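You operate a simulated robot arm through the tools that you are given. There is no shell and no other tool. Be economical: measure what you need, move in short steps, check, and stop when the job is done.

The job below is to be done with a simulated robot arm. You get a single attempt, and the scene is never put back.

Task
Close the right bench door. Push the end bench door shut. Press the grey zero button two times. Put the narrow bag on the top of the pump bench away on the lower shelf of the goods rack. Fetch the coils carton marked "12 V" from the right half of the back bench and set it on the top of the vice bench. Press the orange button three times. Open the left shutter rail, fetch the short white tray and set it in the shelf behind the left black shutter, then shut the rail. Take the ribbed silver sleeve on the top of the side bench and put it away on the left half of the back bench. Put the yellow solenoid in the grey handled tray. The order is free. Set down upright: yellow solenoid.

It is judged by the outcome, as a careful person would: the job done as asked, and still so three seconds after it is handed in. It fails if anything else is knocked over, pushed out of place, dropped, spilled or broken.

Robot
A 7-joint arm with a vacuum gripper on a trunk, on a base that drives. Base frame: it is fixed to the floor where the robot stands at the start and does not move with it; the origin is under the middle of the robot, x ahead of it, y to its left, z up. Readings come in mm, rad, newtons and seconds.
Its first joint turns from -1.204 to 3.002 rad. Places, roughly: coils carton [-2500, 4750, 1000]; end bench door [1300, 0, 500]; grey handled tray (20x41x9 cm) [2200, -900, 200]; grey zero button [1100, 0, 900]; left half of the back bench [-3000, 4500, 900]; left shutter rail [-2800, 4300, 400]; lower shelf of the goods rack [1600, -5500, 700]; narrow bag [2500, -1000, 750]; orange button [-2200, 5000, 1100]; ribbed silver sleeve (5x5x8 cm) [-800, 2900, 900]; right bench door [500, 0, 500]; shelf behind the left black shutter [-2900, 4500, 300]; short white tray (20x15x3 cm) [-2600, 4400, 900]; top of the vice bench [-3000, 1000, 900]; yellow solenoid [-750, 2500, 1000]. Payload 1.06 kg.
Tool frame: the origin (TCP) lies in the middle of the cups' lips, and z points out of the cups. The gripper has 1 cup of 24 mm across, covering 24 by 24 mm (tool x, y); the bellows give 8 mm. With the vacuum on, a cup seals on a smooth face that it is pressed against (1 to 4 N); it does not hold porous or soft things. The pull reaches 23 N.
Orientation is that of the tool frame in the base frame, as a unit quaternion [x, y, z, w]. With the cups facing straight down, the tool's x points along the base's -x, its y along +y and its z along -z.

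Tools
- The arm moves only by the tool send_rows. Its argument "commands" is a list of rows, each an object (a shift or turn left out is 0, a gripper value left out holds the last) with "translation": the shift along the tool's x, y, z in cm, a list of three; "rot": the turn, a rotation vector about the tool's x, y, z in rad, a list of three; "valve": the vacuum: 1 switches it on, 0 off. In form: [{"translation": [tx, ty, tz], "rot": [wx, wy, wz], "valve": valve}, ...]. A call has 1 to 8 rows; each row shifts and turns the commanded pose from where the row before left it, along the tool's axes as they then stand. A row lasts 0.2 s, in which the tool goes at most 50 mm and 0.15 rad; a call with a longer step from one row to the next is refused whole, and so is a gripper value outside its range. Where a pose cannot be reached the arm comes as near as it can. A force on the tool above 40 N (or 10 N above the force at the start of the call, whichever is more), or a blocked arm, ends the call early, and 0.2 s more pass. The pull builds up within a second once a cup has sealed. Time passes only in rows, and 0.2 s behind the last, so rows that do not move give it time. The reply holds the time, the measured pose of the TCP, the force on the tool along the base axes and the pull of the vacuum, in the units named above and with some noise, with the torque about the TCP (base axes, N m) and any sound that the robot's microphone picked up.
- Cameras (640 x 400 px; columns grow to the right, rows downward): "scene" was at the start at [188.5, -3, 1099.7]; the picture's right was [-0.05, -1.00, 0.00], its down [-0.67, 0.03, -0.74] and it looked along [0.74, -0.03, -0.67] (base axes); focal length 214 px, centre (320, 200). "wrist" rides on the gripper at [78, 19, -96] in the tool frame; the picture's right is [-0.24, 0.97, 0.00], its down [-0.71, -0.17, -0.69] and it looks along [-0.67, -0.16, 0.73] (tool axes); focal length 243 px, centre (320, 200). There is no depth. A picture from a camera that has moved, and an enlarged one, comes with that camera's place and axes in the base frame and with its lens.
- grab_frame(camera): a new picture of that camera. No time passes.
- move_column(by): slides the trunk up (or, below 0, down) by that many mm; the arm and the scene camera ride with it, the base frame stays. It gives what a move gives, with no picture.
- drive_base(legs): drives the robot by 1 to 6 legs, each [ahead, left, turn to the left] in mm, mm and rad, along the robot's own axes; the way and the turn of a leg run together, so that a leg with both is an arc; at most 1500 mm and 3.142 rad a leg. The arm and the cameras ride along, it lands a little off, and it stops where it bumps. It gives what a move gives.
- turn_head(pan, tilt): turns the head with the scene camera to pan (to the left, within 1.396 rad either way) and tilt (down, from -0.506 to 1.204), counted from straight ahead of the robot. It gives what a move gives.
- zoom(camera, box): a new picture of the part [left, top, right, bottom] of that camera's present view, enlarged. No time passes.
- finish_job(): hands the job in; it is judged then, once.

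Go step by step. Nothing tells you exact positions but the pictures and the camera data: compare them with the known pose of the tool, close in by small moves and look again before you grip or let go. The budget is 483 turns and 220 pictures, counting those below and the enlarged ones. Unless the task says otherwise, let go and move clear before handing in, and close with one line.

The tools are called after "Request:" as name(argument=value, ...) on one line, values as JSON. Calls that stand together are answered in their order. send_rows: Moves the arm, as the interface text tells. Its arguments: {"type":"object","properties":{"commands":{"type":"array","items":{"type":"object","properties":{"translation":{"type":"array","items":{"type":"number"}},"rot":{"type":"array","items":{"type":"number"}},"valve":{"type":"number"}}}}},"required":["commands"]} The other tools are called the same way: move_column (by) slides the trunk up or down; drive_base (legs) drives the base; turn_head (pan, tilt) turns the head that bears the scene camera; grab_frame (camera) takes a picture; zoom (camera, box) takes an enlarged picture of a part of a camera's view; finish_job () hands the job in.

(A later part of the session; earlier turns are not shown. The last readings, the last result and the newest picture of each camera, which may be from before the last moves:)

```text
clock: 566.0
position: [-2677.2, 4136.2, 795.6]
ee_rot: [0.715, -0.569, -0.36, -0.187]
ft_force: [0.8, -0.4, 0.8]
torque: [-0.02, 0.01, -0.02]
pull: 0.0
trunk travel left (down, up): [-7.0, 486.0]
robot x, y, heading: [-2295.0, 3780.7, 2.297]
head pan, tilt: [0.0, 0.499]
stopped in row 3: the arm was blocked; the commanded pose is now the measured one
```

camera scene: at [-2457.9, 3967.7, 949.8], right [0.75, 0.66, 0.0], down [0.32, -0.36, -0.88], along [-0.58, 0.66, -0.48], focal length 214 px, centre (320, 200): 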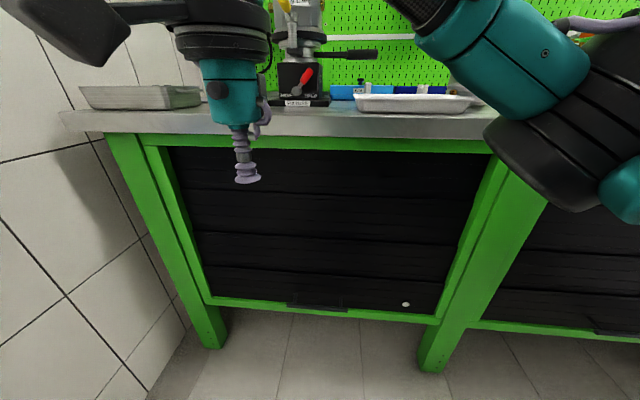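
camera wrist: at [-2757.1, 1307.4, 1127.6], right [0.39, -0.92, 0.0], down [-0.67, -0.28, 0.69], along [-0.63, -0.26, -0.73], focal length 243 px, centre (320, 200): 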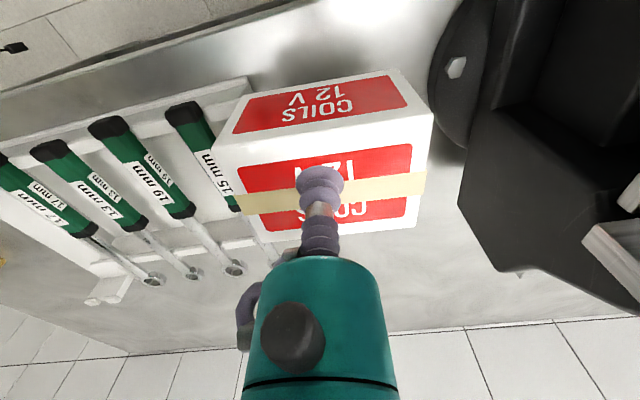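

Request:
drive_base(legs=[[-200, 0, 0]])

Request:
send_rows(commands=[{"translation": [0, 0, 4]}, {"translation": [0, 0, 4]}, {"translation": [0, 0, 3], "rot": [0, -0.12, 0]}, {"translation": [0, 0, 2], "rot": [0, -0.12, 0]}, {"rot": [0, -0.12, 0]}, {"rot": [0, -0.12, 0]}, {"rot": [0, -0.12, 0]}, {"rot": [0, -0.12, 0]}])

Request:
grab_frame(camera="scene")

```text
clock: 567.6
position: [-2544.3, 3984.9, 794.2]
ee_rot: [0.716, -0.566, -0.361, -0.188]
ft_force: [1.1, -0.1, 0.1]
torque: [-0.01, 0.0, -0.01]
pull: 0.1
trunk travel left (down, up): [-7.0, 486.0]
robot x, y, heading: [-2161.0, 3628.8, 2.302]
head pan, tilt: [0.0, 0.499]
```

```text
clock: 569.5
position: [-2583.8, 4075.6, 711.1]
ee_rot: [-0.542, 0.463, 0.591, 0.377]
ft_force: [0.3, 0.3, 0.9]
torque: [0.01, 0.02, 0.03]
pull: 0.1
trunk travel left (down, up): [-7.0, 486.0]
robot x, y, heading: [-2158.2, 3631.4, 2.3]
head pan, tilt: [0.0, 0.499]
```

```text
51 pictures are left
camera scene: at [-2345.3, 3839.8, 843.3], right [0.75, 0.67, 0.0], down [0.32, -0.36, -0.88], along [-0.59, 0.65, -0.48], focal length 214 px, centre (320, 200)
```

scene: 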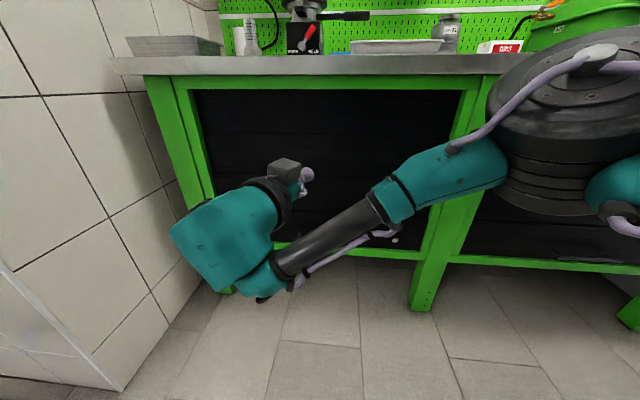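

Request:
send_rows(commands=[{"rot": [-0.14, 0, 0]}, {"rot": [-0.14, 0, 0]}, {"rot": [-0.14, 0, 0]}, {"translation": [4, 0, 0]}, {"translation": [4, 0, 0]}, {"translation": [4, 0, 0]}, {"translation": [4, 0, 0]}, {"translation": [4, 0, 0]}])

Request:
send_rows(commands=[{"translation": [4, 0, 0]}, {"translation": [4, 0, 0]}, {"translation": [4, 0, 0]}, {}])

Request:
grab_frame(camera="scene")

```text
clock: 571.2
position: [-2607.9, 4063.0, 511.7]
ee_rot: [-0.609, 0.33, 0.674, 0.255]
ft_force: [-0.5, 0.1, 0.4]
torque: [0.0, -0.01, 0.0]
pull: 0.0
trunk travel left (down, up): [-7.0, 486.0]
robot x, y, heading: [-2157.5, 3628.9, 2.303]
head pan, tilt: [0.0, 0.499]
```

```text
clock: 572.2
position: [-2623.5, 4057.4, 393.9]
ee_rot: [-0.61, 0.33, 0.674, 0.255]
ft_force: [-0.2, -0.9, 0.5]
torque: [0.01, -0.02, 0.02]
pull: 0.1
trunk travel left (down, up): [-7.0, 486.0]
robot x, y, heading: [-2159.1, 3632.5, 2.303]
head pan, tilt: [0.0, 0.499]
```

```text
50 pictures are left
camera scene: at [-2345.3, 3839.8, 843.3], right [0.75, 0.67, 0.0], down [0.32, -0.36, -0.88], along [-0.59, 0.65, -0.48], focal length 214 px, centre (320, 200)
```

scene: 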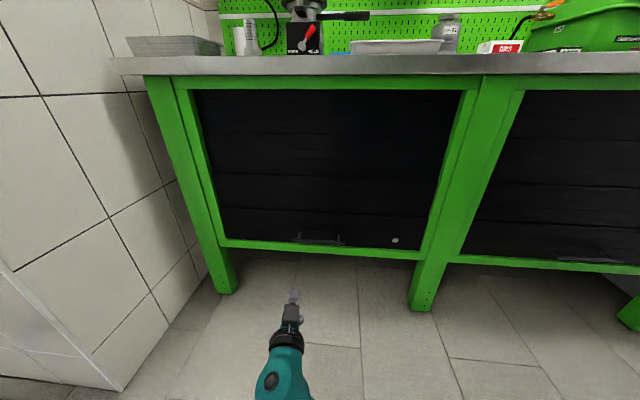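

Request:
zoom(camera="scene", box=[260, 200, 420, 310])

```text
3.64 times, centred on (340, 255) of scene
camera zoom: at [-2345.3, 3839.8, 843.3], right [0.75, 0.67, 0.0], down [0.32, -0.36, -0.88], along [-0.59, 0.65, -0.48], focal length 780 px, centre (247, 0)
```

zoom: 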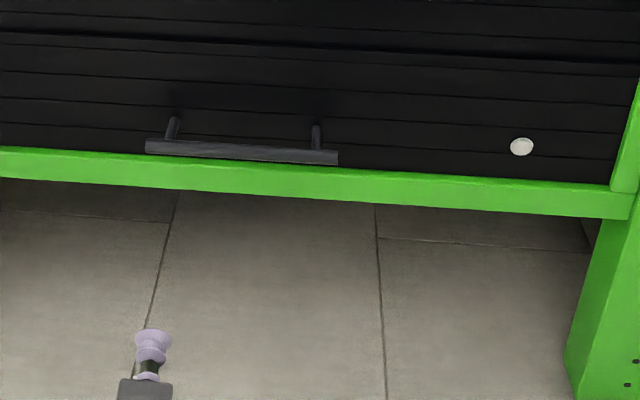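

Bar refined to about (-2734,4265,368). Lowering the tool below it and driving in.

Request:
send_rows(commands=[{"translation": [3, 0, 0]}, {"translation": [2.4, 0, 0]}, {}])

Request:
drive_base(legs=[[0, -57, 0], [190, 0, 0]])

Request:
zoom(camera="scene", box=[200, 220, 420, 360])

Request:
zoom(camera="wrist", box=[160, 40, 480, 240])

```text
clock: 573.0
position: [-2631.8, 4053.4, 341.0]
ee_rot: [-0.608, 0.331, 0.675, 0.254]
ft_force: [0.0, 0.0, 0.1]
torque: [0.0, -0.02, 0.02]
pull: 0.2
trunk travel left (down, up): [-7.0, 486.0]
robot x, y, heading: [-2158.3, 3629.9, 2.295]
head pan, tilt: [0.0, 0.499]
```

```text
clock: 575.4
position: [-2715.4, 4234.7, 339.9]
ee_rot: [-0.609, 0.331, 0.674, 0.256]
ft_force: [0.8, -0.5, 0.4]
torque: [-0.03, -0.02, -0.02]
pull: 0.0
trunk travel left (down, up): [-7.0, 486.0]
robot x, y, heading: [-2241.7, 3811.5, 2.299]
head pan, tilt: [0.0, 0.499]
```

```text
2.86 times, centred on (310, 290) of scene
camera zoom: at [-2429.7, 4020.7, 843.4], right [0.75, 0.67, 0.0], down [0.32, -0.36, -0.88], along [-0.58, 0.65, -0.48], focal length 613 px, centre (349, -57)
```

zoom: 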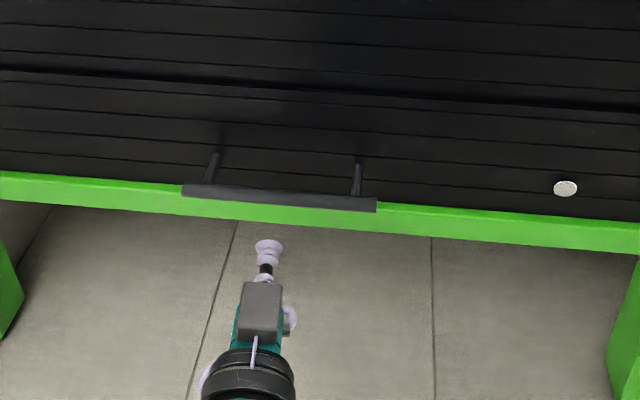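

```text
2.00 times, centred on (320, 140) of wrist
camera zoom: at [-2677.7, 4145.9, 262.0], right [-0.7, -0.62, 0.36], down [0.67, -0.37, 0.65], along [-0.27, 0.7, 0.67], focal length 485 px, centre (320, 320)
```

zoom: 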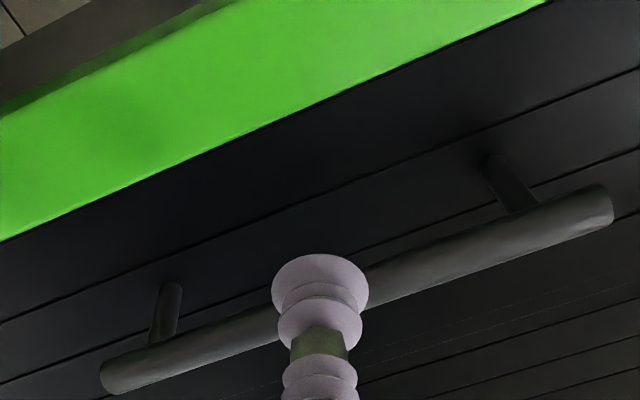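

Request:
send_rows(commands=[{"translation": [0, -0.8, 2.4]}, {"translation": [0, 0, 2.4]}, {}])

Request:
zoom(camera="scene", box=[240, 240, 380, 330])

```text
clock: 576.2
position: [-2741.8, 4275.7, 341.8]
ee_rot: [-0.608, 0.332, 0.674, 0.256]
ft_force: [-0.4, 0.5, 0.1]
torque: [-0.02, 0.01, 0.02]
pull: 0.0
trunk travel left (down, up): [-7.0, 486.0]
robot x, y, heading: [-2241.5, 3811.4, 2.306]
head pan, tilt: [0.0, 0.499]
```

```text
4.44 times, centred on (310, 285) of scene
camera zoom: at [-2429.8, 4020.7, 843.3], right [0.75, 0.67, 0.0], down [0.32, -0.36, -0.88], along [-0.58, 0.65, -0.48], focal length 953 px, centre (364, -178)
```

zoom: 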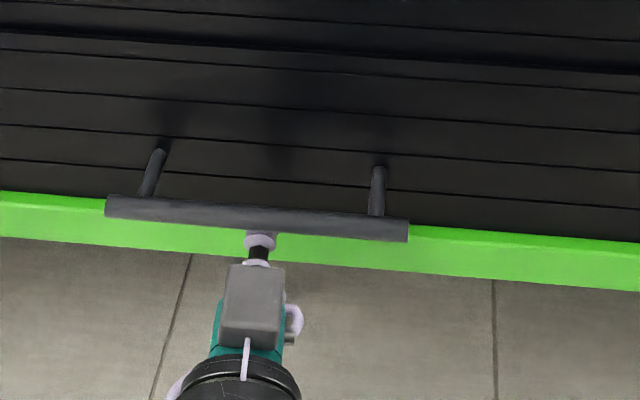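

The tip is under the bar. Lifting gently.

Request:
send_rows(commands=[{"translation": [-1.5, 0, 0]}, {"translation": [-1, 0, 0]}, {"translation": [-1, 0, 0]}, {"translation": [-1, 0, 0]}, {"translation": [-1, 0, 0]}, {}])

Request:
grab_frame(camera="scene")

```text
clock: 577.6
position: [-2734.2, 4278.8, 394.1]
ee_rot: [-0.609, 0.332, 0.674, 0.256]
ft_force: [-1.4, 0.4, -2.6]
torque: [0.03, 0.01, -0.01]
pull: 0.1
trunk travel left (down, up): [-7.0, 486.0]
robot x, y, heading: [-2241.0, 3810.5, 2.304]
head pan, tilt: [0.0, 0.499]
```

```text
45 pictures are left
camera scene: at [-2429.9, 4020.8, 843.3], right [0.75, 0.67, 0.0], down [0.32, -0.36, -0.88], along [-0.58, 0.65, -0.48], focal length 214 px, centre (320, 200)
```

scene: 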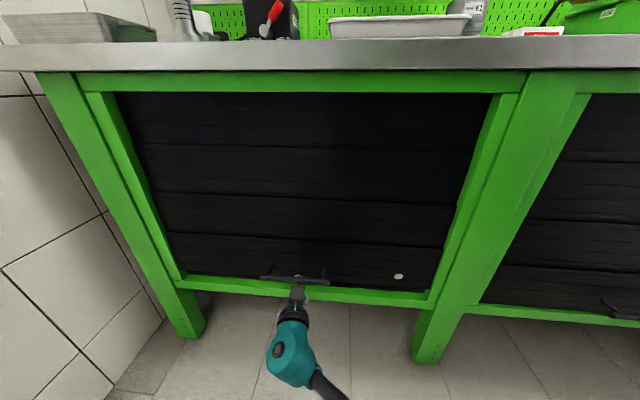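

Request:
send_rows(commands=[{"translation": [-1.5, 0, 0]}, {"translation": [-1.5, 0, 0]}, {"translation": [-1.5, 0, 0]}, {"translation": [-1.5, 0, 0]}, {}])

Request:
zoom(camera="scene", box=[140, 180, 460, 340])

```text
clock: 578.8
position: [-2727.5, 4282.8, 452.1]
ee_rot: [-0.608, 0.332, 0.674, 0.256]
ft_force: [-0.4, 1.4, -1.5]
torque: [0.02, 0.0, -0.04]
pull: 0.0
trunk travel left (down, up): [-7.0, 486.0]
robot x, y, heading: [-2241.7, 3808.5, 2.3]
head pan, tilt: [0.0, 0.499]
```

```text
2.00 times, centred on (300, 260) of scene
camera zoom: at [-2429.8, 4020.9, 843.3], right [0.75, 0.67, 0.0], down [0.32, -0.36, -0.88], along [-0.58, 0.65, -0.48], focal length 429 px, centre (360, 80)
```

zoom: 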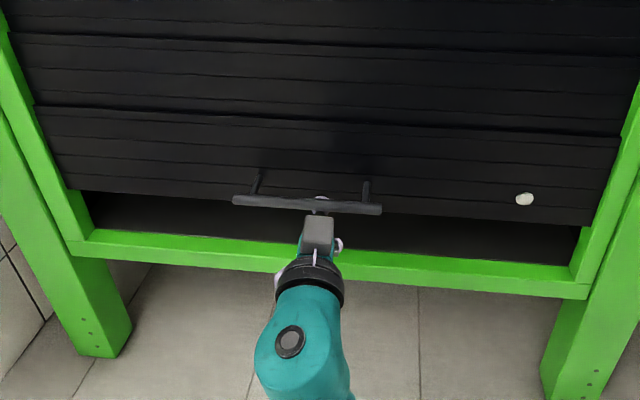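

It's opening. Continuing upward.

Request:
send_rows(commands=[{"translation": [-2, 0, 0]}, {"translation": [-2, 0, 0]}, {"translation": [-2, 0, 0]}, {"translation": [-2, 0, 0]}, {"translation": [-2, 0, 0]}, {"translation": [-2, 0, 0]}, {"translation": [-2, 0, 0]}, {}])

Request:
grab_frame(camera="scene")

```text
clock: 580.6
position: [-2708.4, 4292.9, 593.5]
ee_rot: [-0.609, 0.331, 0.674, 0.256]
ft_force: [-0.4, 0.0, -2.4]
torque: [0.03, -0.02, 0.01]
pull: 0.0
trunk travel left (down, up): [-7.0, 486.0]
robot x, y, heading: [-2243.2, 3811.3, 2.298]
head pan, tilt: [0.0, 0.499]
```

```text
43 pictures are left
camera scene: at [-2429.8, 4020.8, 843.3], right [0.75, 0.67, 0.0], down [0.32, -0.36, -0.88], along [-0.58, 0.65, -0.48], focal length 214 px, centre (320, 200)
```

scene: 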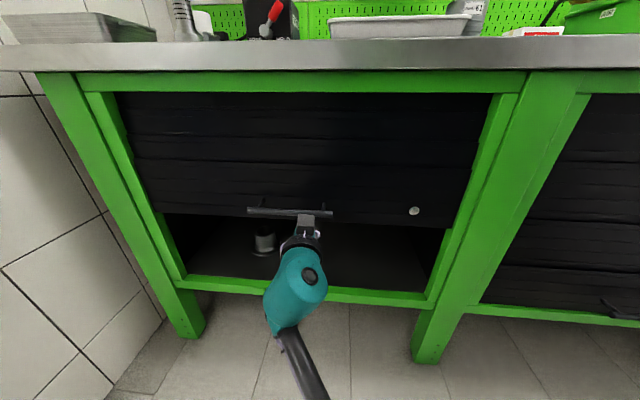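

Request:
send_rows(commands=[{"translation": [-1.5, 0.8, 0]}, {"translation": [-1.5, 0.8, 0]}, {"translation": [-2, 0.5, 0]}, {"translation": [-2, 0.3, 0]}, {"translation": [-2, 0.3, 0]}, {"translation": [-1.5, 0.2, 0]}, {}])

Request:
grab_frame(camera="scene")

```text
clock: 582.2
position: [-2716.9, 4281.4, 701.1]
ee_rot: [-0.608, 0.333, 0.673, 0.257]
ft_force: [-8.0, 9.6, -2.1]
torque: [-0.11, 0.02, 0.01]
pull: 0.1
trunk travel left (down, up): [-7.0, 486.0]
robot x, y, heading: [-2240.6, 3812.0, 2.303]
head pan, tilt: [0.0, 0.499]
```

```text
42 pictures are left
camera scene: at [-2430.4, 4021.5, 843.0], right [0.75, 0.67, 0.0], down [0.32, -0.36, -0.88], along [-0.58, 0.65, -0.48], focal length 214 px, centre (320, 200)
```

scene: 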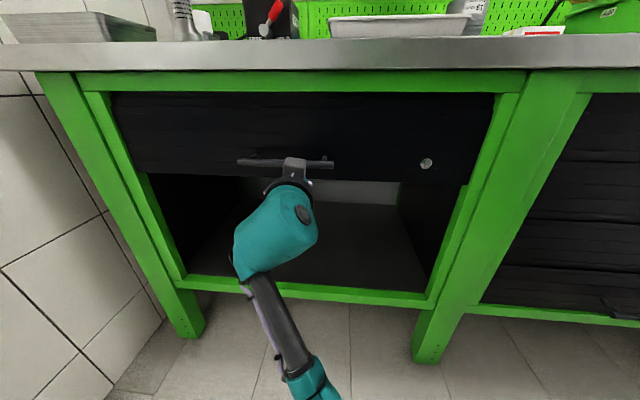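

It appears fully open (gap to about z 660). I'll lower the tool slightly to see if it stays.

Request:
send_rows(commands=[{"translation": [1, 0, 0]}, {"translation": [2, 0, 0]}, {}, {}])

Request:
zoom(camera="scene", box=[140, 80, 500, 310])

```text
clock: 583.2
position: [-2719.5, 4278.2, 671.3]
ee_rot: [-0.609, 0.331, 0.674, 0.255]
ft_force: [-0.2, 0.1, -0.5]
torque: [-0.01, 0.02, 0.02]
pull: 0.1
trunk travel left (down, up): [-7.0, 486.0]
robot x, y, heading: [-2241.7, 3815.5, 2.304]
head pan, tilt: [0.0, 0.499]
```

```text
1.74 times, centred on (320, 195) of scene
camera zoom: at [-2429.8, 4020.7, 843.3], right [0.75, 0.67, 0.0], down [0.32, -0.36, -0.88], along [-0.58, 0.65, -0.48], focal length 373 px, centre (320, 209)
```

zoom: 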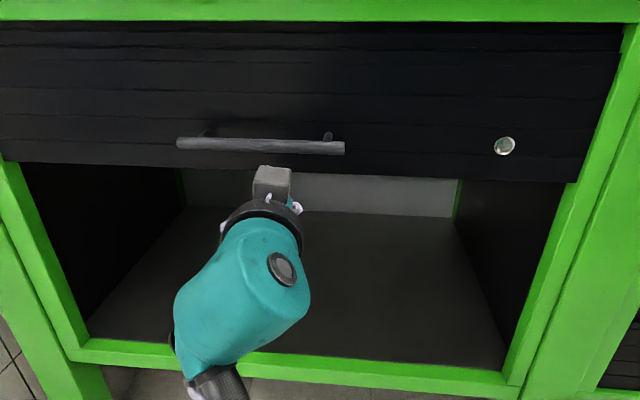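

It stays open, and the shelf's right half is free. Backing out, raising, and turning the tool down again to fetch the white tray.

Request:
drive_base(legs=[[-350, 0, 0]])

Request:
move_column(by=330)

Request:
send_rows(commands=[{"translation": [0, 0, -2], "rot": [0, 0.14, 0]}, {"translation": [0, 0, -2], "rot": [0, 0.14, 0]}, {"translation": [0, 0, -2], "rot": [0, 0.14, 0]}, {"translation": [0, 0, -2], "rot": [0, 0.14, 0]}, {"translation": [0, 0, -2], "rot": [0, 0.14, 0]}, {"translation": [0, 0, -2], "rot": [0, 0.14, 0]}, {"rot": [0, 0.14, 0]}, {"rot": [0, 0.14, 0]}])

Request:
send_rows(commands=[{"rot": [0, 0.14, 0]}, {"rot": [0, 0.14, 0]}, {"rot": [0, 0.14, 0]}, {}])

```text
clock: 585.5
position: [-2487.1, 4021.0, 671.7]
ee_rot: [-0.608, 0.333, 0.673, 0.258]
ft_force: [-0.9, -0.2, -0.5]
torque: [-0.02, -0.01, -0.01]
pull: 0.0
trunk travel left (down, up): [-7.0, 486.0]
robot x, y, heading: [-2015.7, 3552.1, 2.293]
head pan, tilt: [0.0, 0.499]
```

```text
clock: 588.7
position: [-2488.1, 4021.7, 1001.0]
ee_rot: [-0.608, 0.334, 0.673, 0.258]
ft_force: [0.5, 0.2, 0.3]
torque: [-0.03, 0.02, 0.01]
pull: 0.0
trunk travel left (down, up): [-337.0, 156.0]
robot x, y, heading: [-2011.0, 3555.2, 2.296]
head pan, tilt: [0.0, 0.499]
```

```text
clock: 590.5
position: [-2444.6, 3958.1, 1024.5]
ee_rot: [0.873, -0.419, -0.246, -0.041]
ft_force: [-0.1, 0.0, -0.1]
torque: [-0.02, 0.0, 0.02]
pull: 0.1
out of reach, approached as far as the arm can: row 7, 8
trunk travel left (down, up): [-337.0, 156.0]
robot x, y, heading: [-2011.5, 3553.2, 2.293]
head pan, tilt: [0.0, 0.499]
```

```text
clock: 591.5
position: [-2444.5, 3958.4, 1023.5]
ee_rot: [0.905, -0.418, -0.06, 0.047]
ft_force: [0.2, -0.6, -0.1]
torque: [0.02, 0.03, 0.03]
pull: 0.1
out of reach, approached as far as the arm can: row 1
trunk travel left (down, up): [-337.0, 156.0]
robot x, y, heading: [-2010.2, 3552.5, 2.29]
head pan, tilt: [0.0, 0.499]
```

Request:
send_rows(commands=[{"rot": [0.134, 0, 0]}, {"rot": [0, 0.07, 0]}, {}])

Request:
drive_base(legs=[[250, -100, 0]])

Request:
turn_head(pan=0.0, tilt=0.5)

Request:
grab_frame(camera="scene")

```text
clock: 592.3
position: [-2438.3, 3956.9, 1023.7]
ee_rot: [0.907, -0.422, -0.002, 0.002]
ft_force: [-0.6, 0.6, 1.1]
torque: [-0.01, 0.0, -0.04]
pull: 0.0
out of reach, approached as far as the arm can: row 2
trunk travel left (down, up): [-337.0, 156.0]
robot x, y, heading: [-2010.5, 3554.6, 2.292]
head pan, tilt: [0.0, 0.499]
```

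```text
clock: 594.2
position: [-2533.5, 4218.2, 1024.5]
ee_rot: [0.907, -0.422, -0.001, 0.002]
ft_force: [0.6, 0.1, 0.0]
torque: [0.0, 0.04, 0.0]
pull: 0.1
trunk travel left (down, up): [-337.0, 156.0]
robot x, y, heading: [-2108.7, 3811.2, 2.296]
head pan, tilt: [0.0, 0.499]
```

```text
clock: 594.9
position: [-2532.4, 4216.6, 1025.0]
ee_rot: [0.907, -0.422, -0.002, 0.001]
ft_force: [0.6, 0.7, 0.4]
torque: [-0.01, -0.01, 0.0]
pull: 0.0
trunk travel left (down, up): [-337.0, 156.0]
robot x, y, heading: [-2109.7, 3813.4, 2.297]
head pan, tilt: [0.0, 0.499]
```

```text
40 pictures are left
camera scene: at [-2229.9, 3952.0, 1180.2], right [0.75, 0.66, 0.0], down [0.32, -0.36, -0.88], along [-0.58, 0.66, -0.48], focal length 214 px, centre (320, 200)
```

scene: 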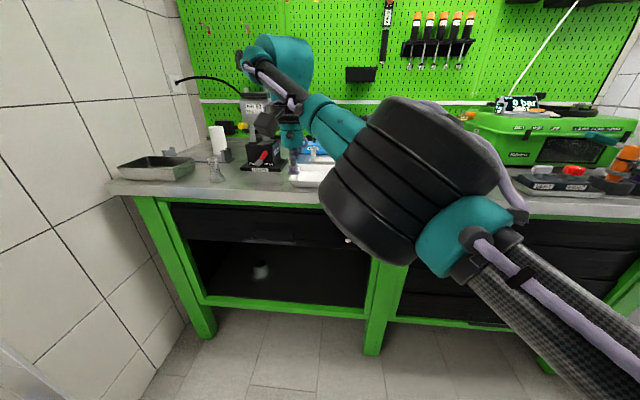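

Request:
send_rows(commands=[{"translation": [4, 0, 0]}, {"translation": [3, 0, 0]}, {}])

Request:
drive_base(legs=[[0, -66, 0], [330, 0, 0]])

Request:
grab_frame(camera="scene")

Request:
grab_frame(camera="wrist")

```text
clock: 595.6
position: [-2533.3, 4217.0, 1023.8]
ee_rot: [0.907, -0.422, -0.001, 0.002]
ft_force: [0.3, 0.0, 0.5]
torque: [-0.02, 0.02, 0.0]
pull: 0.1
out of reach, approached as far as the arm can: row 1, 2
trunk travel left (down, up): [-337.0, 156.0]
robot x, y, heading: [-2105.2, 3815.8, 2.296]
head pan, tilt: [0.0, 0.499]
```

```text
clock: 598.8
position: [-2716.3, 4519.9, 1023.8]
ee_rot: [0.908, -0.418, -0.001, 0.001]
ft_force: [0.5, 0.1, 0.6]
torque: [0.02, 0.01, -0.02]
pull: 0.1
trunk travel left (down, up): [-337.0, 156.0]
robot x, y, heading: [-2284.8, 4119.1, 2.302]
head pan, tilt: [0.0, 0.499]
```

```text
39 pictures are left
camera scene: at [-2412.5, 4257.1, 1180.2], right [0.75, 0.67, 0.0], down [0.32, -0.36, -0.88], along [-0.58, 0.65, -0.48], focal length 214 px, centre (320, 200)
```

scene: 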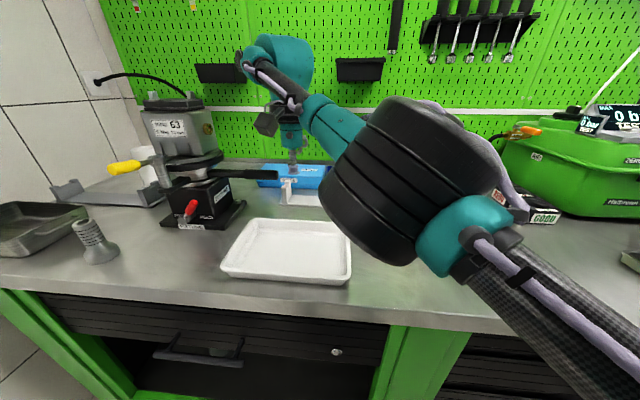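

```text
38 pictures are left
camera wrist: at [-2680.0, 4448.8, 1120.1], right [-0.89, -0.45, 0.0], down [-0.33, 0.65, 0.69], along [-0.31, 0.61, -0.73], focal length 243 px, centre (320, 200)
```

wrist: 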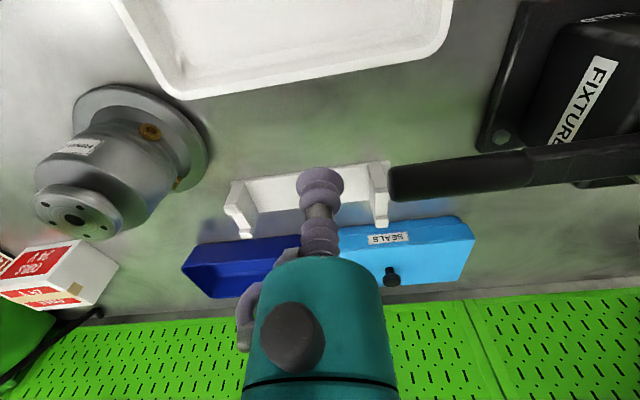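

Request:
drive_base(legs=[[-106, 4, 0]])

Request:
send_rows(commands=[{"translation": [0, 0, 3]}, {"translation": [0, 0, 3]}, {"translation": [0, 0, 2]}, {}])

Request:
zoom(camera="scene", box=[200, 120, 400, 260])

Request:
grab_frame(camera="wrist")

```text
clock: 600.0
position: [-2648.8, 4439.3, 1024.5]
ee_rot: [0.908, -0.418, -0.002, 0.001]
ft_force: [0.7, -1.0, 0.5]
torque: [0.03, 0.03, -0.02]
pull: 0.1
trunk travel left (down, up): [-337.0, 156.0]
robot x, y, heading: [-2221.0, 4040.7, 2.298]
head pan, tilt: [0.0, 0.499]
```

```text
clock: 601.0
position: [-2649.7, 4441.0, 944.8]
ee_rot: [0.908, -0.418, -0.002, 0.001]
ft_force: [0.9, -0.2, 0.5]
torque: [-0.03, -0.02, 0.02]
pull: 0.1
trunk travel left (down, up): [-337.0, 156.0]
robot x, y, heading: [-2221.8, 4038.4, 2.3]
head pan, tilt: [0.0, 0.499]
```

```text
2.86 times, centred on (300, 190) of scene
camera zoom: at [-2346.4, 4176.8, 1180.2], right [0.74, 0.67, 0.0], down [0.32, -0.36, -0.88], along [-0.59, 0.65, -0.48], focal length 613 px, centre (377, 229)
```

zoom: 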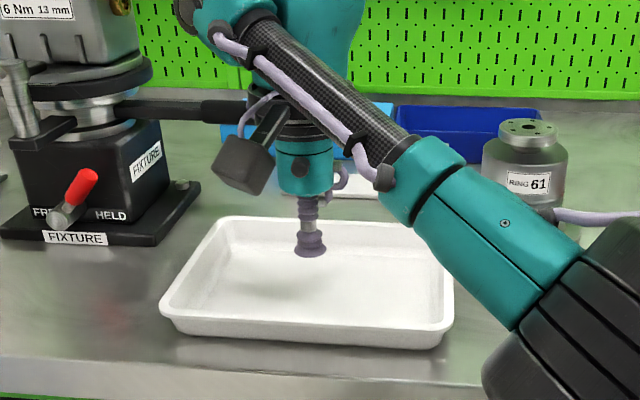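

```text
36 pictures are left
camera wrist: at [-2613.0, 4368.9, 1040.3], right [-0.89, -0.45, 0.0], down [-0.33, 0.65, 0.69], along [-0.31, 0.61, -0.73], focal length 243 px, centre (320, 200)
```

wrist: 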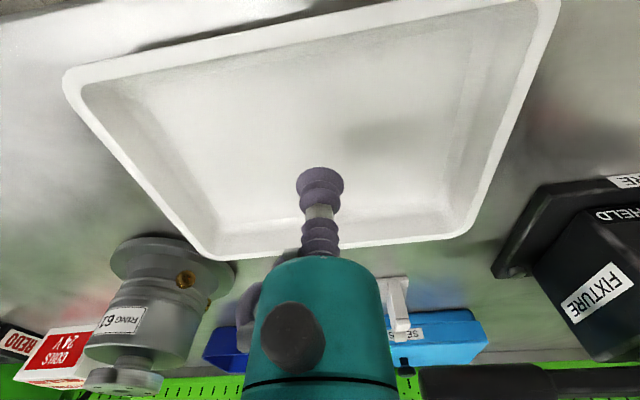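

Cup is over the tray floor, slightly towards its front — good. Going down with vacuum.

Request:
send_rows(commands=[{"translation": [0, 0, 2], "valve": 1}, {"translation": [0, 0, 1]}, {"translation": [0, 0, 0.6]}, {"translation": [0, 0, 0.4]}, {}, {}])

```text
clock: 602.4
position: [-2652.1, 4439.7, 904.4]
ee_rot: [0.908, -0.419, -0.002, 0.002]
ft_force: [-1.7, 2.3, 1.7]
torque: [0.02, -0.05, 0.05]
pull: 22.8
trunk travel left (down, up): [-337.0, 156.0]
robot x, y, heading: [-2222.6, 4041.6, 2.3]
head pan, tilt: [0.0, 0.499]
```

Sealed. Lifting and backing away.

Request:
send_rows(commands=[{"translation": [0, 0, -1]}, {"translation": [0, 0, -2]}, {"translation": [0, 0, -3]}, {"translation": [0, 0, -3]}, {}])

Request:
drive_base(legs=[[-420, 0, 0]])

Request:
move_column(by=-325)

Request:
grab_frame(camera="scene")

```text
clock: 603.6
position: [-2650.5, 4439.4, 994.6]
ee_rot: [0.908, -0.419, -0.001, 0.002]
ft_force: [0.2, 0.0, -4.5]
torque: [-0.01, 0.0, 0.04]
pull: 23.0
trunk travel left (down, up): [-337.0, 156.0]
robot x, y, heading: [-2221.0, 4039.7, 2.301]
head pan, tilt: [0.0, 0.499]
```

```text
clock: 606.1
position: [-2377.9, 4123.6, 993.1]
ee_rot: [0.907, -0.422, 0.0, 0.002]
ft_force: [-0.2, 0.4, -4.5]
torque: [-0.06, -0.02, 0.0]
pull: 22.8
trunk travel left (down, up): [-337.0, 156.0]
robot x, y, heading: [-1951.2, 3723.8, 2.295]
head pan, tilt: [0.0, 0.499]
stopped in leg 1: the robot was blocked; the commanded pose is now the measured one
```

```text
clock: 609.3
position: [-2377.4, 4123.6, 668.9]
ee_rot: [0.907, -0.42, -0.001, 0.002]
ft_force: [0.0, 0.8, -2.9]
torque: [-0.04, 0.0, 0.0]
pull: 22.5
trunk travel left (down, up): [-12.0, 481.0]
robot x, y, heading: [-1950.6, 3723.6, 2.297]
head pan, tilt: [0.0, 0.499]
```

```text
35 pictures are left
camera scene: at [-2136.8, 3930.3, 846.2], right [0.75, 0.66, 0.0], down [0.32, -0.36, -0.88], along [-0.58, 0.66, -0.48], focal length 214 px, centre (320, 200)
```

scene: 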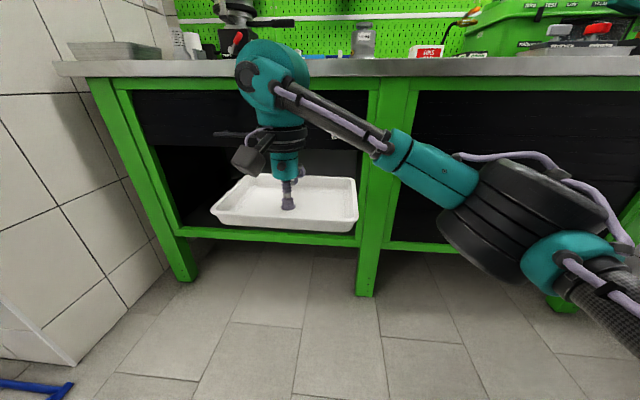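

Tray held. I'll lower it to shelf-entry height and line up with the opening.

Request:
drive_base(legs=[[60, 34, 0]])

Request:
send_rows(commands=[{"translation": [1, 0, 4]}, {"translation": [1, 0, 4]}, {"translation": [1, 0, 4]}, {"translation": [0, 0, 4]}, {"translation": [0, 0, 4]}, {"translation": [0, 0, 4]}, {"translation": [0, 0, 4]}, {}])

Request:
grab_frame(camera="scene")

```text
clock: 610.3
position: [-2443.0, 4146.1, 668.6]
ee_rot: [0.907, -0.422, -0.001, 0.001]
ft_force: [-0.5, -0.1, -4.4]
torque: [-0.03, 0.04, -0.02]
pull: 23.2
trunk travel left (down, up): [-12.0, 481.0]
robot x, y, heading: [-2018.8, 3744.6, 2.294]
head pan, tilt: [0.0, 0.499]
```

```text
clock: 612.1
position: [-2422.6, 4124.8, 386.7]
ee_rot: [0.908, -0.42, -0.001, 0.001]
ft_force: [-0.1, 0.1, -4.0]
torque: [-0.03, -0.02, 0.0]
pull: 22.8
trunk travel left (down, up): [-12.0, 481.0]
robot x, y, heading: [-2013.5, 3741.3, 2.296]
head pan, tilt: [0.0, 0.499]
```

```text
34 pictures are left
camera scene: at [-2201.7, 3952.8, 846.2], right [0.75, 0.66, 0.0], down [0.32, -0.36, -0.88], along [-0.58, 0.66, -0.48], focal length 214 px, centre (320, 200)
```

scene: 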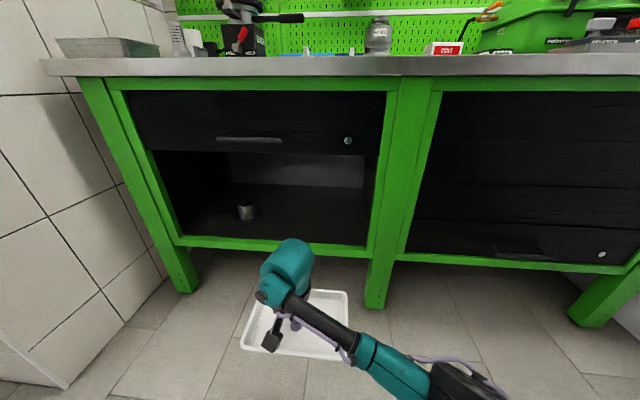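

Request:
drive_base(legs=[[330, 0, 0]])

Request:
grab_frame(camera="scene")

```text
clock: 614.3
position: [-2645.9, 4370.9, 387.7]
ee_rot: [0.908, -0.419, -0.001, 0.002]
ft_force: [-0.1, -0.4, -3.4]
torque: [-0.06, -0.01, -0.02]
pull: 23.3
trunk travel left (down, up): [-12.0, 481.0]
robot x, y, heading: [-2236.5, 3991.6, 2.3]
head pan, tilt: [0.0, 0.499]
```

```text
33 pictures are left
camera scene: at [-2423.4, 4199.5, 846.2], right [0.74, 0.67, 0.0], down [0.32, -0.36, -0.88], along [-0.59, 0.65, -0.48], focal length 214 px, centre (320, 200)
```

scene: 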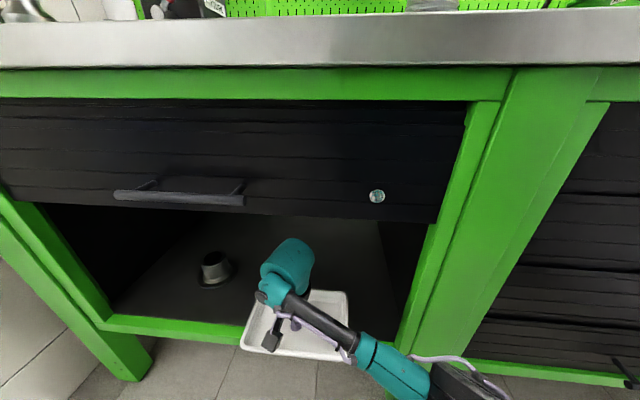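

Shifting left to keep the elbow clear of the middle post, then going in.

Request:
drive_base(legs=[[0, 55, 0], [112, 0, 0]])

Request:
grab_frame(camera="scene")

Request:
grab_frame(camera="wrist")

```text
clock: 616.3
position: [-2764.2, 4416.6, 387.7]
ee_rot: [0.909, -0.418, -0.002, 0.002]
ft_force: [0.2, 0.0, -3.7]
torque: [-0.01, 0.04, 0.01]
pull: 23.5
trunk travel left (down, up): [-12.0, 481.0]
robot x, y, heading: [-2352.9, 4038.2, 2.303]
head pan, tilt: [0.0, 0.499]
```

```text
32 pictures are left
camera scene: at [-2541.9, 4245.8, 846.2], right [0.74, 0.67, 0.0], down [0.32, -0.36, -0.88], along [-0.59, 0.65, -0.48], focal length 214 px, centre (320, 200)
```

scene: 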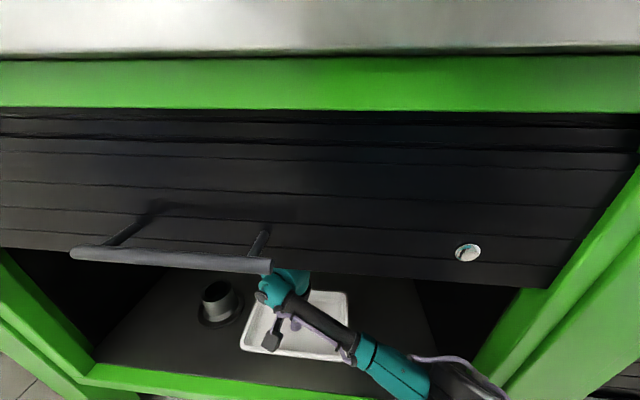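

```text
31 pictures are left
camera wrist: at [-2727.2, 4344.9, 483.5], right [-0.89, -0.45, 0.0], down [-0.33, 0.65, 0.68], along [-0.31, 0.61, -0.73], focal length 243 px, centre (320, 200)
```

wrist: 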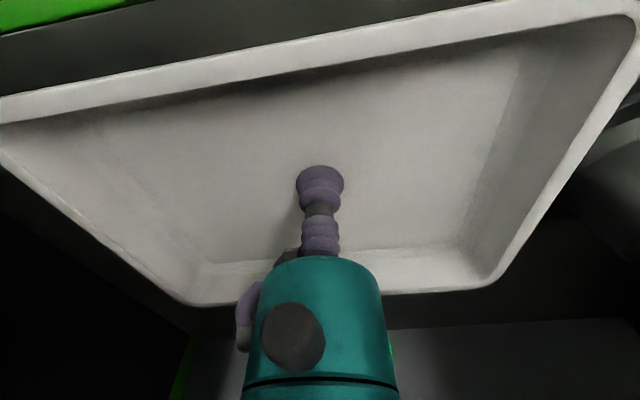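

The tray is behind the rail line with about 3 cm to spare. Lowering it to the shelf floor.

Request:
send_rows(commands=[{"translation": [0, 0, 2]}, {"translation": [0, 0, 1.5]}, {"translation": [0, 0, 1]}, {}])

```text
clock: 617.3
position: [-2763.3, 4417.3, 341.1]
ee_rot: [0.908, -0.418, 0.0, 0.002]
ft_force: [-0.3, -0.3, -4.3]
torque: [-0.09, 0.03, 0.06]
pull: 22.9
trunk travel left (down, up): [-12.0, 481.0]
robot x, y, heading: [-2353.6, 4037.2, 2.302]
head pan, tilt: [0.0, 0.499]
```

Request:
send_rows(commands=[{"translation": [0, 0, 0.6]}, {"translation": [0, 0, 0.5]}, {"translation": [0, 0, 0.5]}, {"translation": [0, 0, 0.4]}, {}])

```text
clock: 618.5
position: [-2764.0, 4416.3, 324.6]
ee_rot: [0.909, -0.418, -0.003, 0.002]
ft_force: [2.9, 0.2, 14.4]
torque: [0.0, -0.04, -0.02]
pull: 22.5
trunk travel left (down, up): [-12.0, 481.0]
robot x, y, heading: [-2360.6, 4039.8, 2.308]
head pan, tilt: [0.0, 0.499]
```

Contact with the shelf floor. Easing, releasing and lifting.

Request:
send_rows(commands=[{"translation": [0, 0, -0.2]}, {"valve": 0}, {}, {}, {}, {"translation": [0, 0, -1]}, {"translation": [0, 0, -3]}, {"translation": [0, 0, -3]}])

Request:
grab_frame(camera="wrist")

```text
clock: 620.3
position: [-2763.0, 4415.2, 393.3]
ee_rot: [0.908, -0.418, 0.0, 0.001]
ft_force: [0.1, 0.5, -0.3]
torque: [-0.01, 0.02, 0.01]
pull: 0.1
trunk travel left (down, up): [-12.0, 481.0]
robot x, y, heading: [-2357.2, 4038.8, 2.304]
head pan, tilt: [0.0, 0.499]
```

```text
30 pictures are left
camera wrist: at [-2726.1, 4343.7, 490.4], right [-0.89, -0.45, 0.0], down [-0.33, 0.65, 0.68], along [-0.31, 0.61, -0.73], focal length 243 px, centre (320, 200)
```

wrist: 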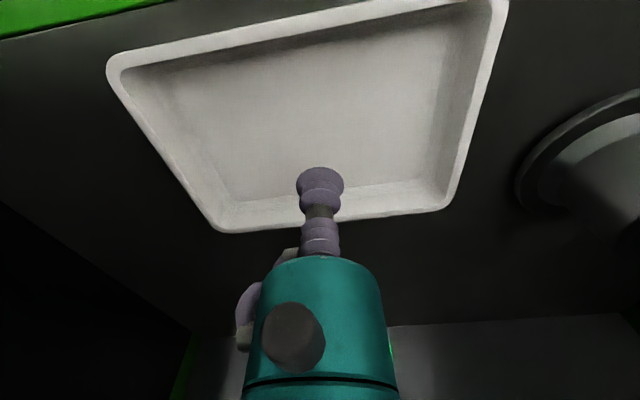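

The tray's nearer corner is only ~15 mm behind the rail; I'll re-grip and set it about 35 mm deeper to be safe.

Request:
send_rows(commands=[{"translation": [0, 0, 3], "valve": 1}, {"translation": [0, 0, 3]}, {"translation": [0, 0, 0.9]}, {"translation": [0, 0, 0.3]}, {}, {}])

Request:
send_rows(commands=[{"translation": [0, 0, -0.8]}, {"translation": [0, 0, -1.2]}, {"translation": [-1.8, 0, 0]}, {"translation": [-1.8, 0, 0]}, {}])

```text
clock: 621.7
position: [-2764.3, 4414.4, 323.9]
ee_rot: [0.908, -0.418, -0.003, 0.001]
ft_force: [0.5, 1.8, 13.2]
torque: [0.02, -0.05, -0.01]
pull: 22.9
trunk travel left (down, up): [-12.0, 481.0]
robot x, y, heading: [-2351.8, 4038.1, 2.303]
head pan, tilt: [0.0, 0.499]
```

```text
clock: 622.9
position: [-2786.6, 4442.7, 341.7]
ee_rot: [0.909, -0.418, -0.001, 0.002]
ft_force: [0.9, -0.6, -3.0]
torque: [-0.07, 0.02, -0.01]
pull: 23.2
trunk travel left (down, up): [-12.0, 481.0]
robot x, y, heading: [-2354.0, 4038.5, 2.305]
head pan, tilt: [0.0, 0.499]
```

Request:
send_rows(commands=[{"translation": [0, 0, 0.7]}, {"translation": [0, 0, 0.6]}, {"translation": [0, 0, 0.4]}, {}])

Request:
send_rows(commands=[{"valve": 0}, {}, {}, {}, {"translation": [0, 0, -1]}, {"translation": [0, 0, -3]}, {"translation": [0, 0, -2]}, {}])

Request:
grab_frame(camera="wrist")

```text
clock: 623.9
position: [-2787.5, 4442.1, 325.1]
ee_rot: [0.908, -0.418, 0.0, 0.001]
ft_force: [0.5, 0.3, -3.7]
torque: [-0.05, 0.06, 0.01]
pull: 22.7
trunk travel left (down, up): [-12.0, 481.0]
robot x, y, heading: [-2355.5, 4036.5, 2.301]
head pan, tilt: [0.0, 0.499]
```

```text
clock: 625.7
position: [-2785.9, 4442.2, 385.0]
ee_rot: [0.909, -0.417, 0.0, 0.002]
ft_force: [0.4, -0.4, -0.6]
torque: [0.01, 0.01, 0.0]
pull: 0.1
trunk travel left (down, up): [-12.0, 481.0]
robot x, y, heading: [-2351.8, 4036.0, 2.304]
head pan, tilt: [0.0, 0.499]
```

```text
29 pictures are left
camera wrist: at [-2749.6, 4371.2, 480.9], right [-0.89, -0.45, 0.0], down [-0.33, 0.65, 0.68], along [-0.31, 0.61, -0.73], focal length 243 px, centre (320, 200)
```

wrist: 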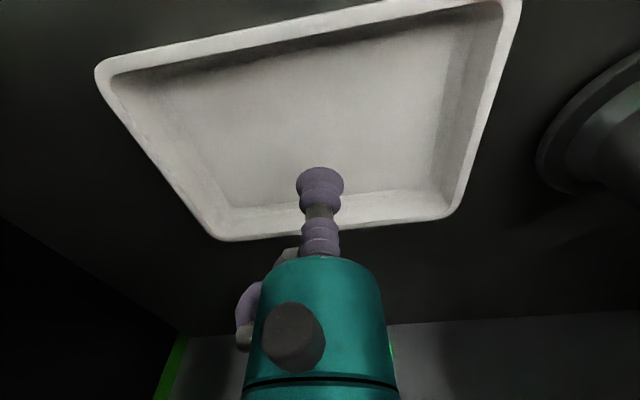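

Tray set deeper. Withdrawing and turning the tool horizontal again to push the rail down from above.

Request:
drive_base(legs=[[-400, 0, 0]])

Request:
send_rows(commands=[{"translation": [0, 0, -5]}, {"translation": [0, 0, -5]}, {"translation": [0, 0, -5]}, {"translation": [0, 0, -5]}, {"translation": [0, 0, -5]}, {"translation": [0, 0, -5]}, {"translation": [0, 0, -4]}, {}])

Request:
send_rows(commands=[{"rot": [0, -0.14, 0]}, {"rot": [0, -0.14, 0]}, {"rot": [0, -0.14, 0]}, {"rot": [0, -0.14, 0]}, {"rot": [0, -0.14, 0]}, {"rot": [0, -0.14, 0]}, {"rot": [0, -0.14, 0]}, {"rot": [0, -0.14, 0]}])

Request:
send_rows(commands=[{"rot": [0, -0.14, 0]}, {"rot": [0, -0.14, 0]}, {"rot": [0, -0.14, 0]}, {}])

```text
clock: 628.2
position: [-2524.4, 4147.8, 383.9]
ee_rot: [0.91, -0.416, -0.002, 0.001]
ft_force: [-1.0, 0.1, 0.5]
torque: [-0.01, -0.02, -0.02]
pull: 0.1
trunk travel left (down, up): [-12.0, 481.0]
robot x, y, heading: [-2091.5, 3745.8, 2.311]
head pan, tilt: [0.0, 0.499]
```

```text
clock: 630.0
position: [-2521.2, 4150.8, 728.6]
ee_rot: [0.91, -0.415, -0.001, 0.002]
ft_force: [0.0, 0.0, -0.5]
torque: [0.01, -0.01, 0.01]
pull: 0.0
out of reach, approached as far as the arm can: row 2
trunk travel left (down, up): [-12.0, 481.0]
robot x, y, heading: [-2091.4, 3747.5, 2.312]
head pan, tilt: [0.0, 0.499]
```

```text
clock: 631.8
position: [-2523.5, 4149.1, 724.1]
ee_rot: [0.77, -0.352, -0.485, -0.22]
ft_force: [0.2, 0.7, -0.2]
torque: [-0.01, -0.01, 0.01]
pull: 0.0
trunk travel left (down, up): [-12.0, 481.0]
robot x, y, heading: [-2091.3, 3745.9, 2.312]
head pan, tilt: [0.0, 0.499]
```

```text
clock: 632.8
position: [-2524.1, 4147.5, 723.1]
ee_rot: [0.652, -0.299, -0.634, -0.289]
ft_force: [0.5, -0.1, 0.8]
torque: [0.0, 0.0, 0.04]
pull: 0.0
trunk travel left (down, up): [-12.0, 481.0]
robot x, y, heading: [-2090.4, 3744.7, 2.305]
head pan, tilt: [0.0, 0.499]
```

Request:
grab_frame(camera="scene")

Request:
zoom(camera="wrist", box=[120, 0, 520, 260])

```text
28 pictures are left
camera scene: at [-2278.8, 3952.5, 846.3], right [0.74, 0.67, 0.0], down [0.32, -0.35, -0.88], along [-0.59, 0.65, -0.48], focal length 214 px, centre (320, 200)
```

scene: 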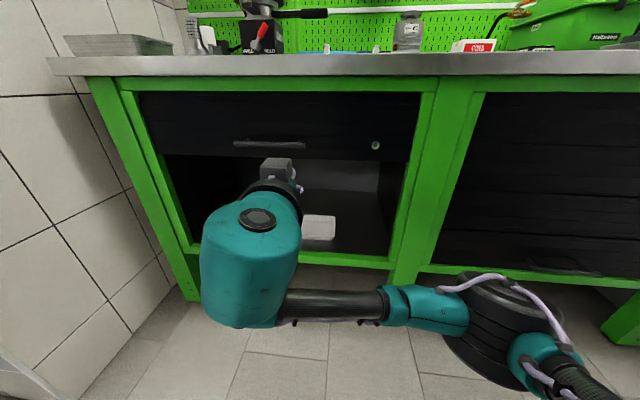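

```text
1.54 times, centred on (320, 130) of wrist
camera zoom: at [-2472.8, 4062.1, 648.8], right [-0.74, -0.63, 0.24], down [0.57, -0.39, 0.73], along [-0.37, 0.67, 0.64], focal length 373 px, centre (320, 308)
```

zoom: 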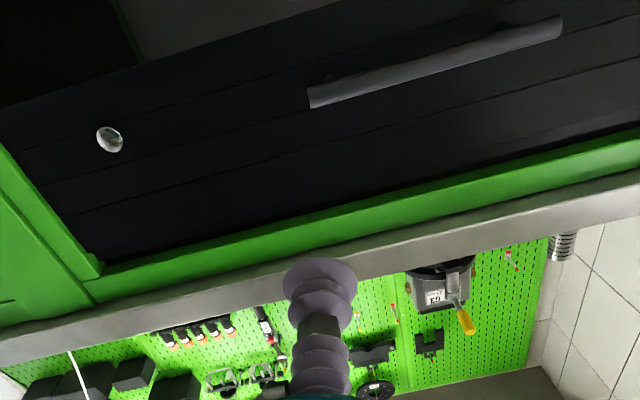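

Tray visible inside. Bar sits at z≈713; going in just above it.

Request:
send_rows(commands=[{"translation": [-2.6, 0, 0]}, {}])

Request:
drive_base(legs=[[0, 77, 0], [205, 0, 0]])

Request:
zoom(camera="scene", box=[180, 60, 420, 240])

Request:
zoom(camera="wrist", box=[160, 60, 480, 260])

```text
clock: 633.4
position: [-2522.3, 4148.4, 749.4]
ee_rot: [0.653, -0.299, -0.634, -0.288]
ft_force: [0.1, -0.2, 0.2]
torque: [0.03, -0.01, 0.02]
pull: 0.0
trunk travel left (down, up): [-12.0, 481.0]
robot x, y, heading: [-2089.1, 3748.2, 2.307]
head pan, tilt: [0.0, 0.499]
```

```text
clock: 635.9
position: [-2717.8, 4243.1, 751.8]
ee_rot: [0.653, -0.298, -0.634, -0.287]
ft_force: [0.7, 0.1, 0.6]
torque: [-0.02, 0.01, -0.01]
pull: 0.1
trunk travel left (down, up): [-12.0, 481.0]
robot x, y, heading: [-2284.8, 3845.5, 2.311]
head pan, tilt: [0.0, 0.499]
```

```text
2.22 times, centred on (300, 150) of scene
camera zoom: at [-2470.7, 4049.8, 846.3], right [0.74, 0.68, 0.0], down [0.32, -0.35, -0.88], along [-0.59, 0.65, -0.48], focal length 477 px, centre (364, 311)
```

zoom: 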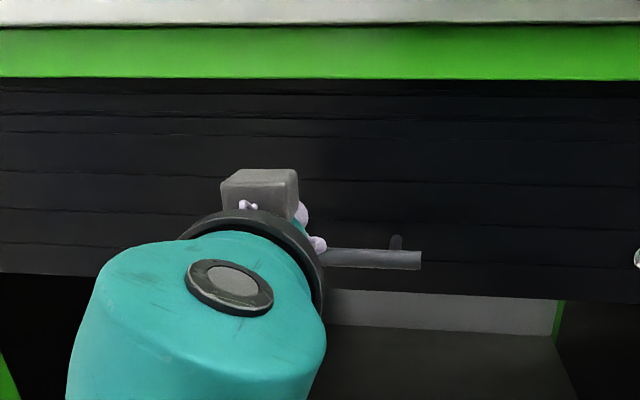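

```text
2.00 times, centred on (320, 160) of wrist
camera zoom: at [-2665.8, 4157.8, 675.2], right [-0.74, -0.63, 0.24], down [0.57, -0.38, 0.73], along [-0.37, 0.67, 0.64], focal length 485 px, centre (320, 280)
```

zoom: 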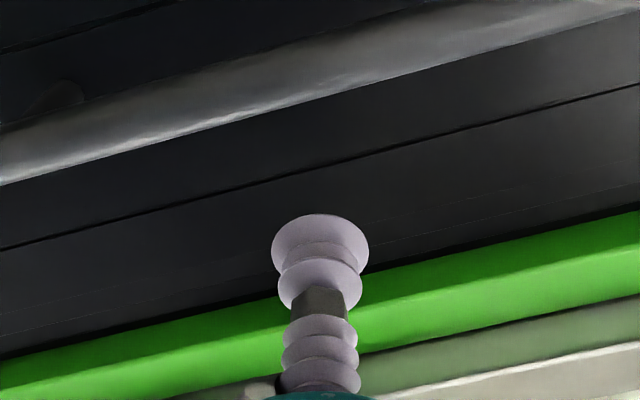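

Request:
send_rows(commands=[{"translation": [0, 0, 2.3]}, {"translation": [0, 0, 2.2]}, {}])

Request:
send_rows(commands=[{"translation": [1.5, 0, 0]}, {"translation": [1, 0, 0]}, {"translation": [1, 0, 0]}, {"translation": [1, 0, 0]}, {"translation": [1, 0, 0]}, {}])

Request:
zoom(camera="scene", box=[180, 60, 420, 240])

```text
clock: 636.7
position: [-2745.3, 4277.0, 748.2]
ee_rot: [0.654, -0.297, -0.634, -0.286]
ft_force: [-0.5, 0.3, -0.9]
torque: [-0.02, 0.03, -0.01]
pull: 0.1
trunk travel left (down, up): [-12.0, 481.0]
robot x, y, heading: [-2282.2, 3845.8, 2.313]
head pan, tilt: [0.0, 0.499]
```

```text
clock: 638.1
position: [-2744.8, 4275.5, 694.3]
ee_rot: [0.654, -0.298, -0.634, -0.287]
ft_force: [1.8, 2.6, 2.9]
torque: [0.0, -0.05, 0.01]
pull: 0.1
trunk travel left (down, up): [-12.0, 481.0]
robot x, y, heading: [-2283.0, 3843.7, 2.313]
head pan, tilt: [0.0, 0.499]
```

```text
2.22 times, centred on (300, 150) of scene
camera zoom: at [-2470.5, 4049.9, 846.3], right [0.74, 0.68, 0.0], down [0.32, -0.35, -0.88], along [-0.59, 0.65, -0.48], focal length 477 px, centre (364, 311)
```

zoom: 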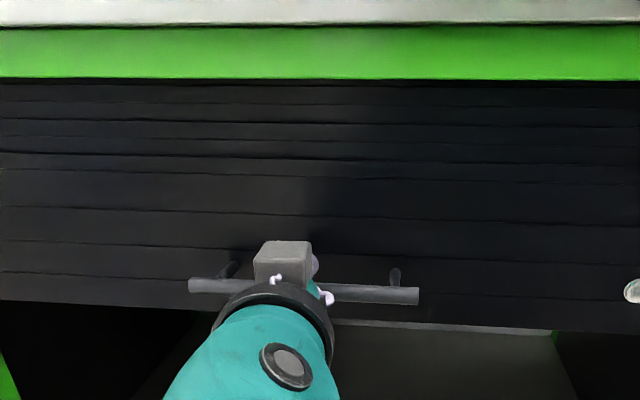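

The bar goes down with the tool. Continuing.

Request:
send_rows(commands=[{"translation": [2, 0, 0]}, {"translation": [2, 0, 0]}, {"translation": [2, 0, 0]}, {"translation": [2, 0, 0]}, {"translation": [2, 0, 0]}, {"translation": [2, 0, 0]}, {}])

Request:
send_rows(commands=[{"translation": [2, 0, 0]}, {"translation": [2, 0, 0]}, {"translation": [2, 0, 0]}, {"translation": [2, 0, 0]}, {"translation": [2, 0, 0]}, {"translation": [2, 0, 0]}, {}])

Request:
grab_frame(camera="scene")

```text
clock: 639.7
position: [-2743.0, 4274.1, 574.2]
ee_rot: [0.652, -0.298, -0.635, -0.288]
ft_force: [0.4, 0.2, -0.2]
torque: [0.0, 0.0, -0.03]
pull: 0.0
trunk travel left (down, up): [-12.0, 481.0]
robot x, y, heading: [-2281.3, 3844.6, 2.311]
head pan, tilt: [0.0, 0.499]
```

```text
clock: 641.5
position: [-2757.4, 4287.3, 504.6]
ee_rot: [-0.618, 0.285, 0.669, 0.3]
ft_force: [0.3, 0.0, -0.5]
torque: [0.0, -0.02, -0.03]
pull: 0.1
trunk travel left (down, up): [-12.0, 481.0]
robot x, y, heading: [-2281.9, 3844.3, 2.313]
head pan, tilt: [0.0, 0.499]
stopped in row 7: the arm was blocked; the commanded pose is now the measured one
```

```text
23 pictures are left
camera scene: at [-2470.8, 4049.9, 845.8], right [0.74, 0.68, 0.0], down [0.32, -0.35, -0.88], along [-0.59, 0.65, -0.48], focal length 214 px, centre (320, 200)
```

scene: 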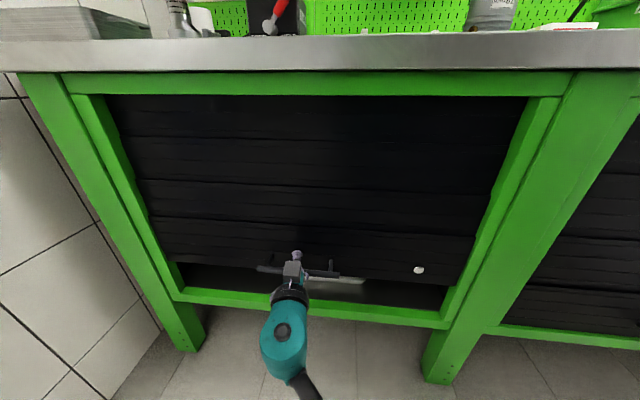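

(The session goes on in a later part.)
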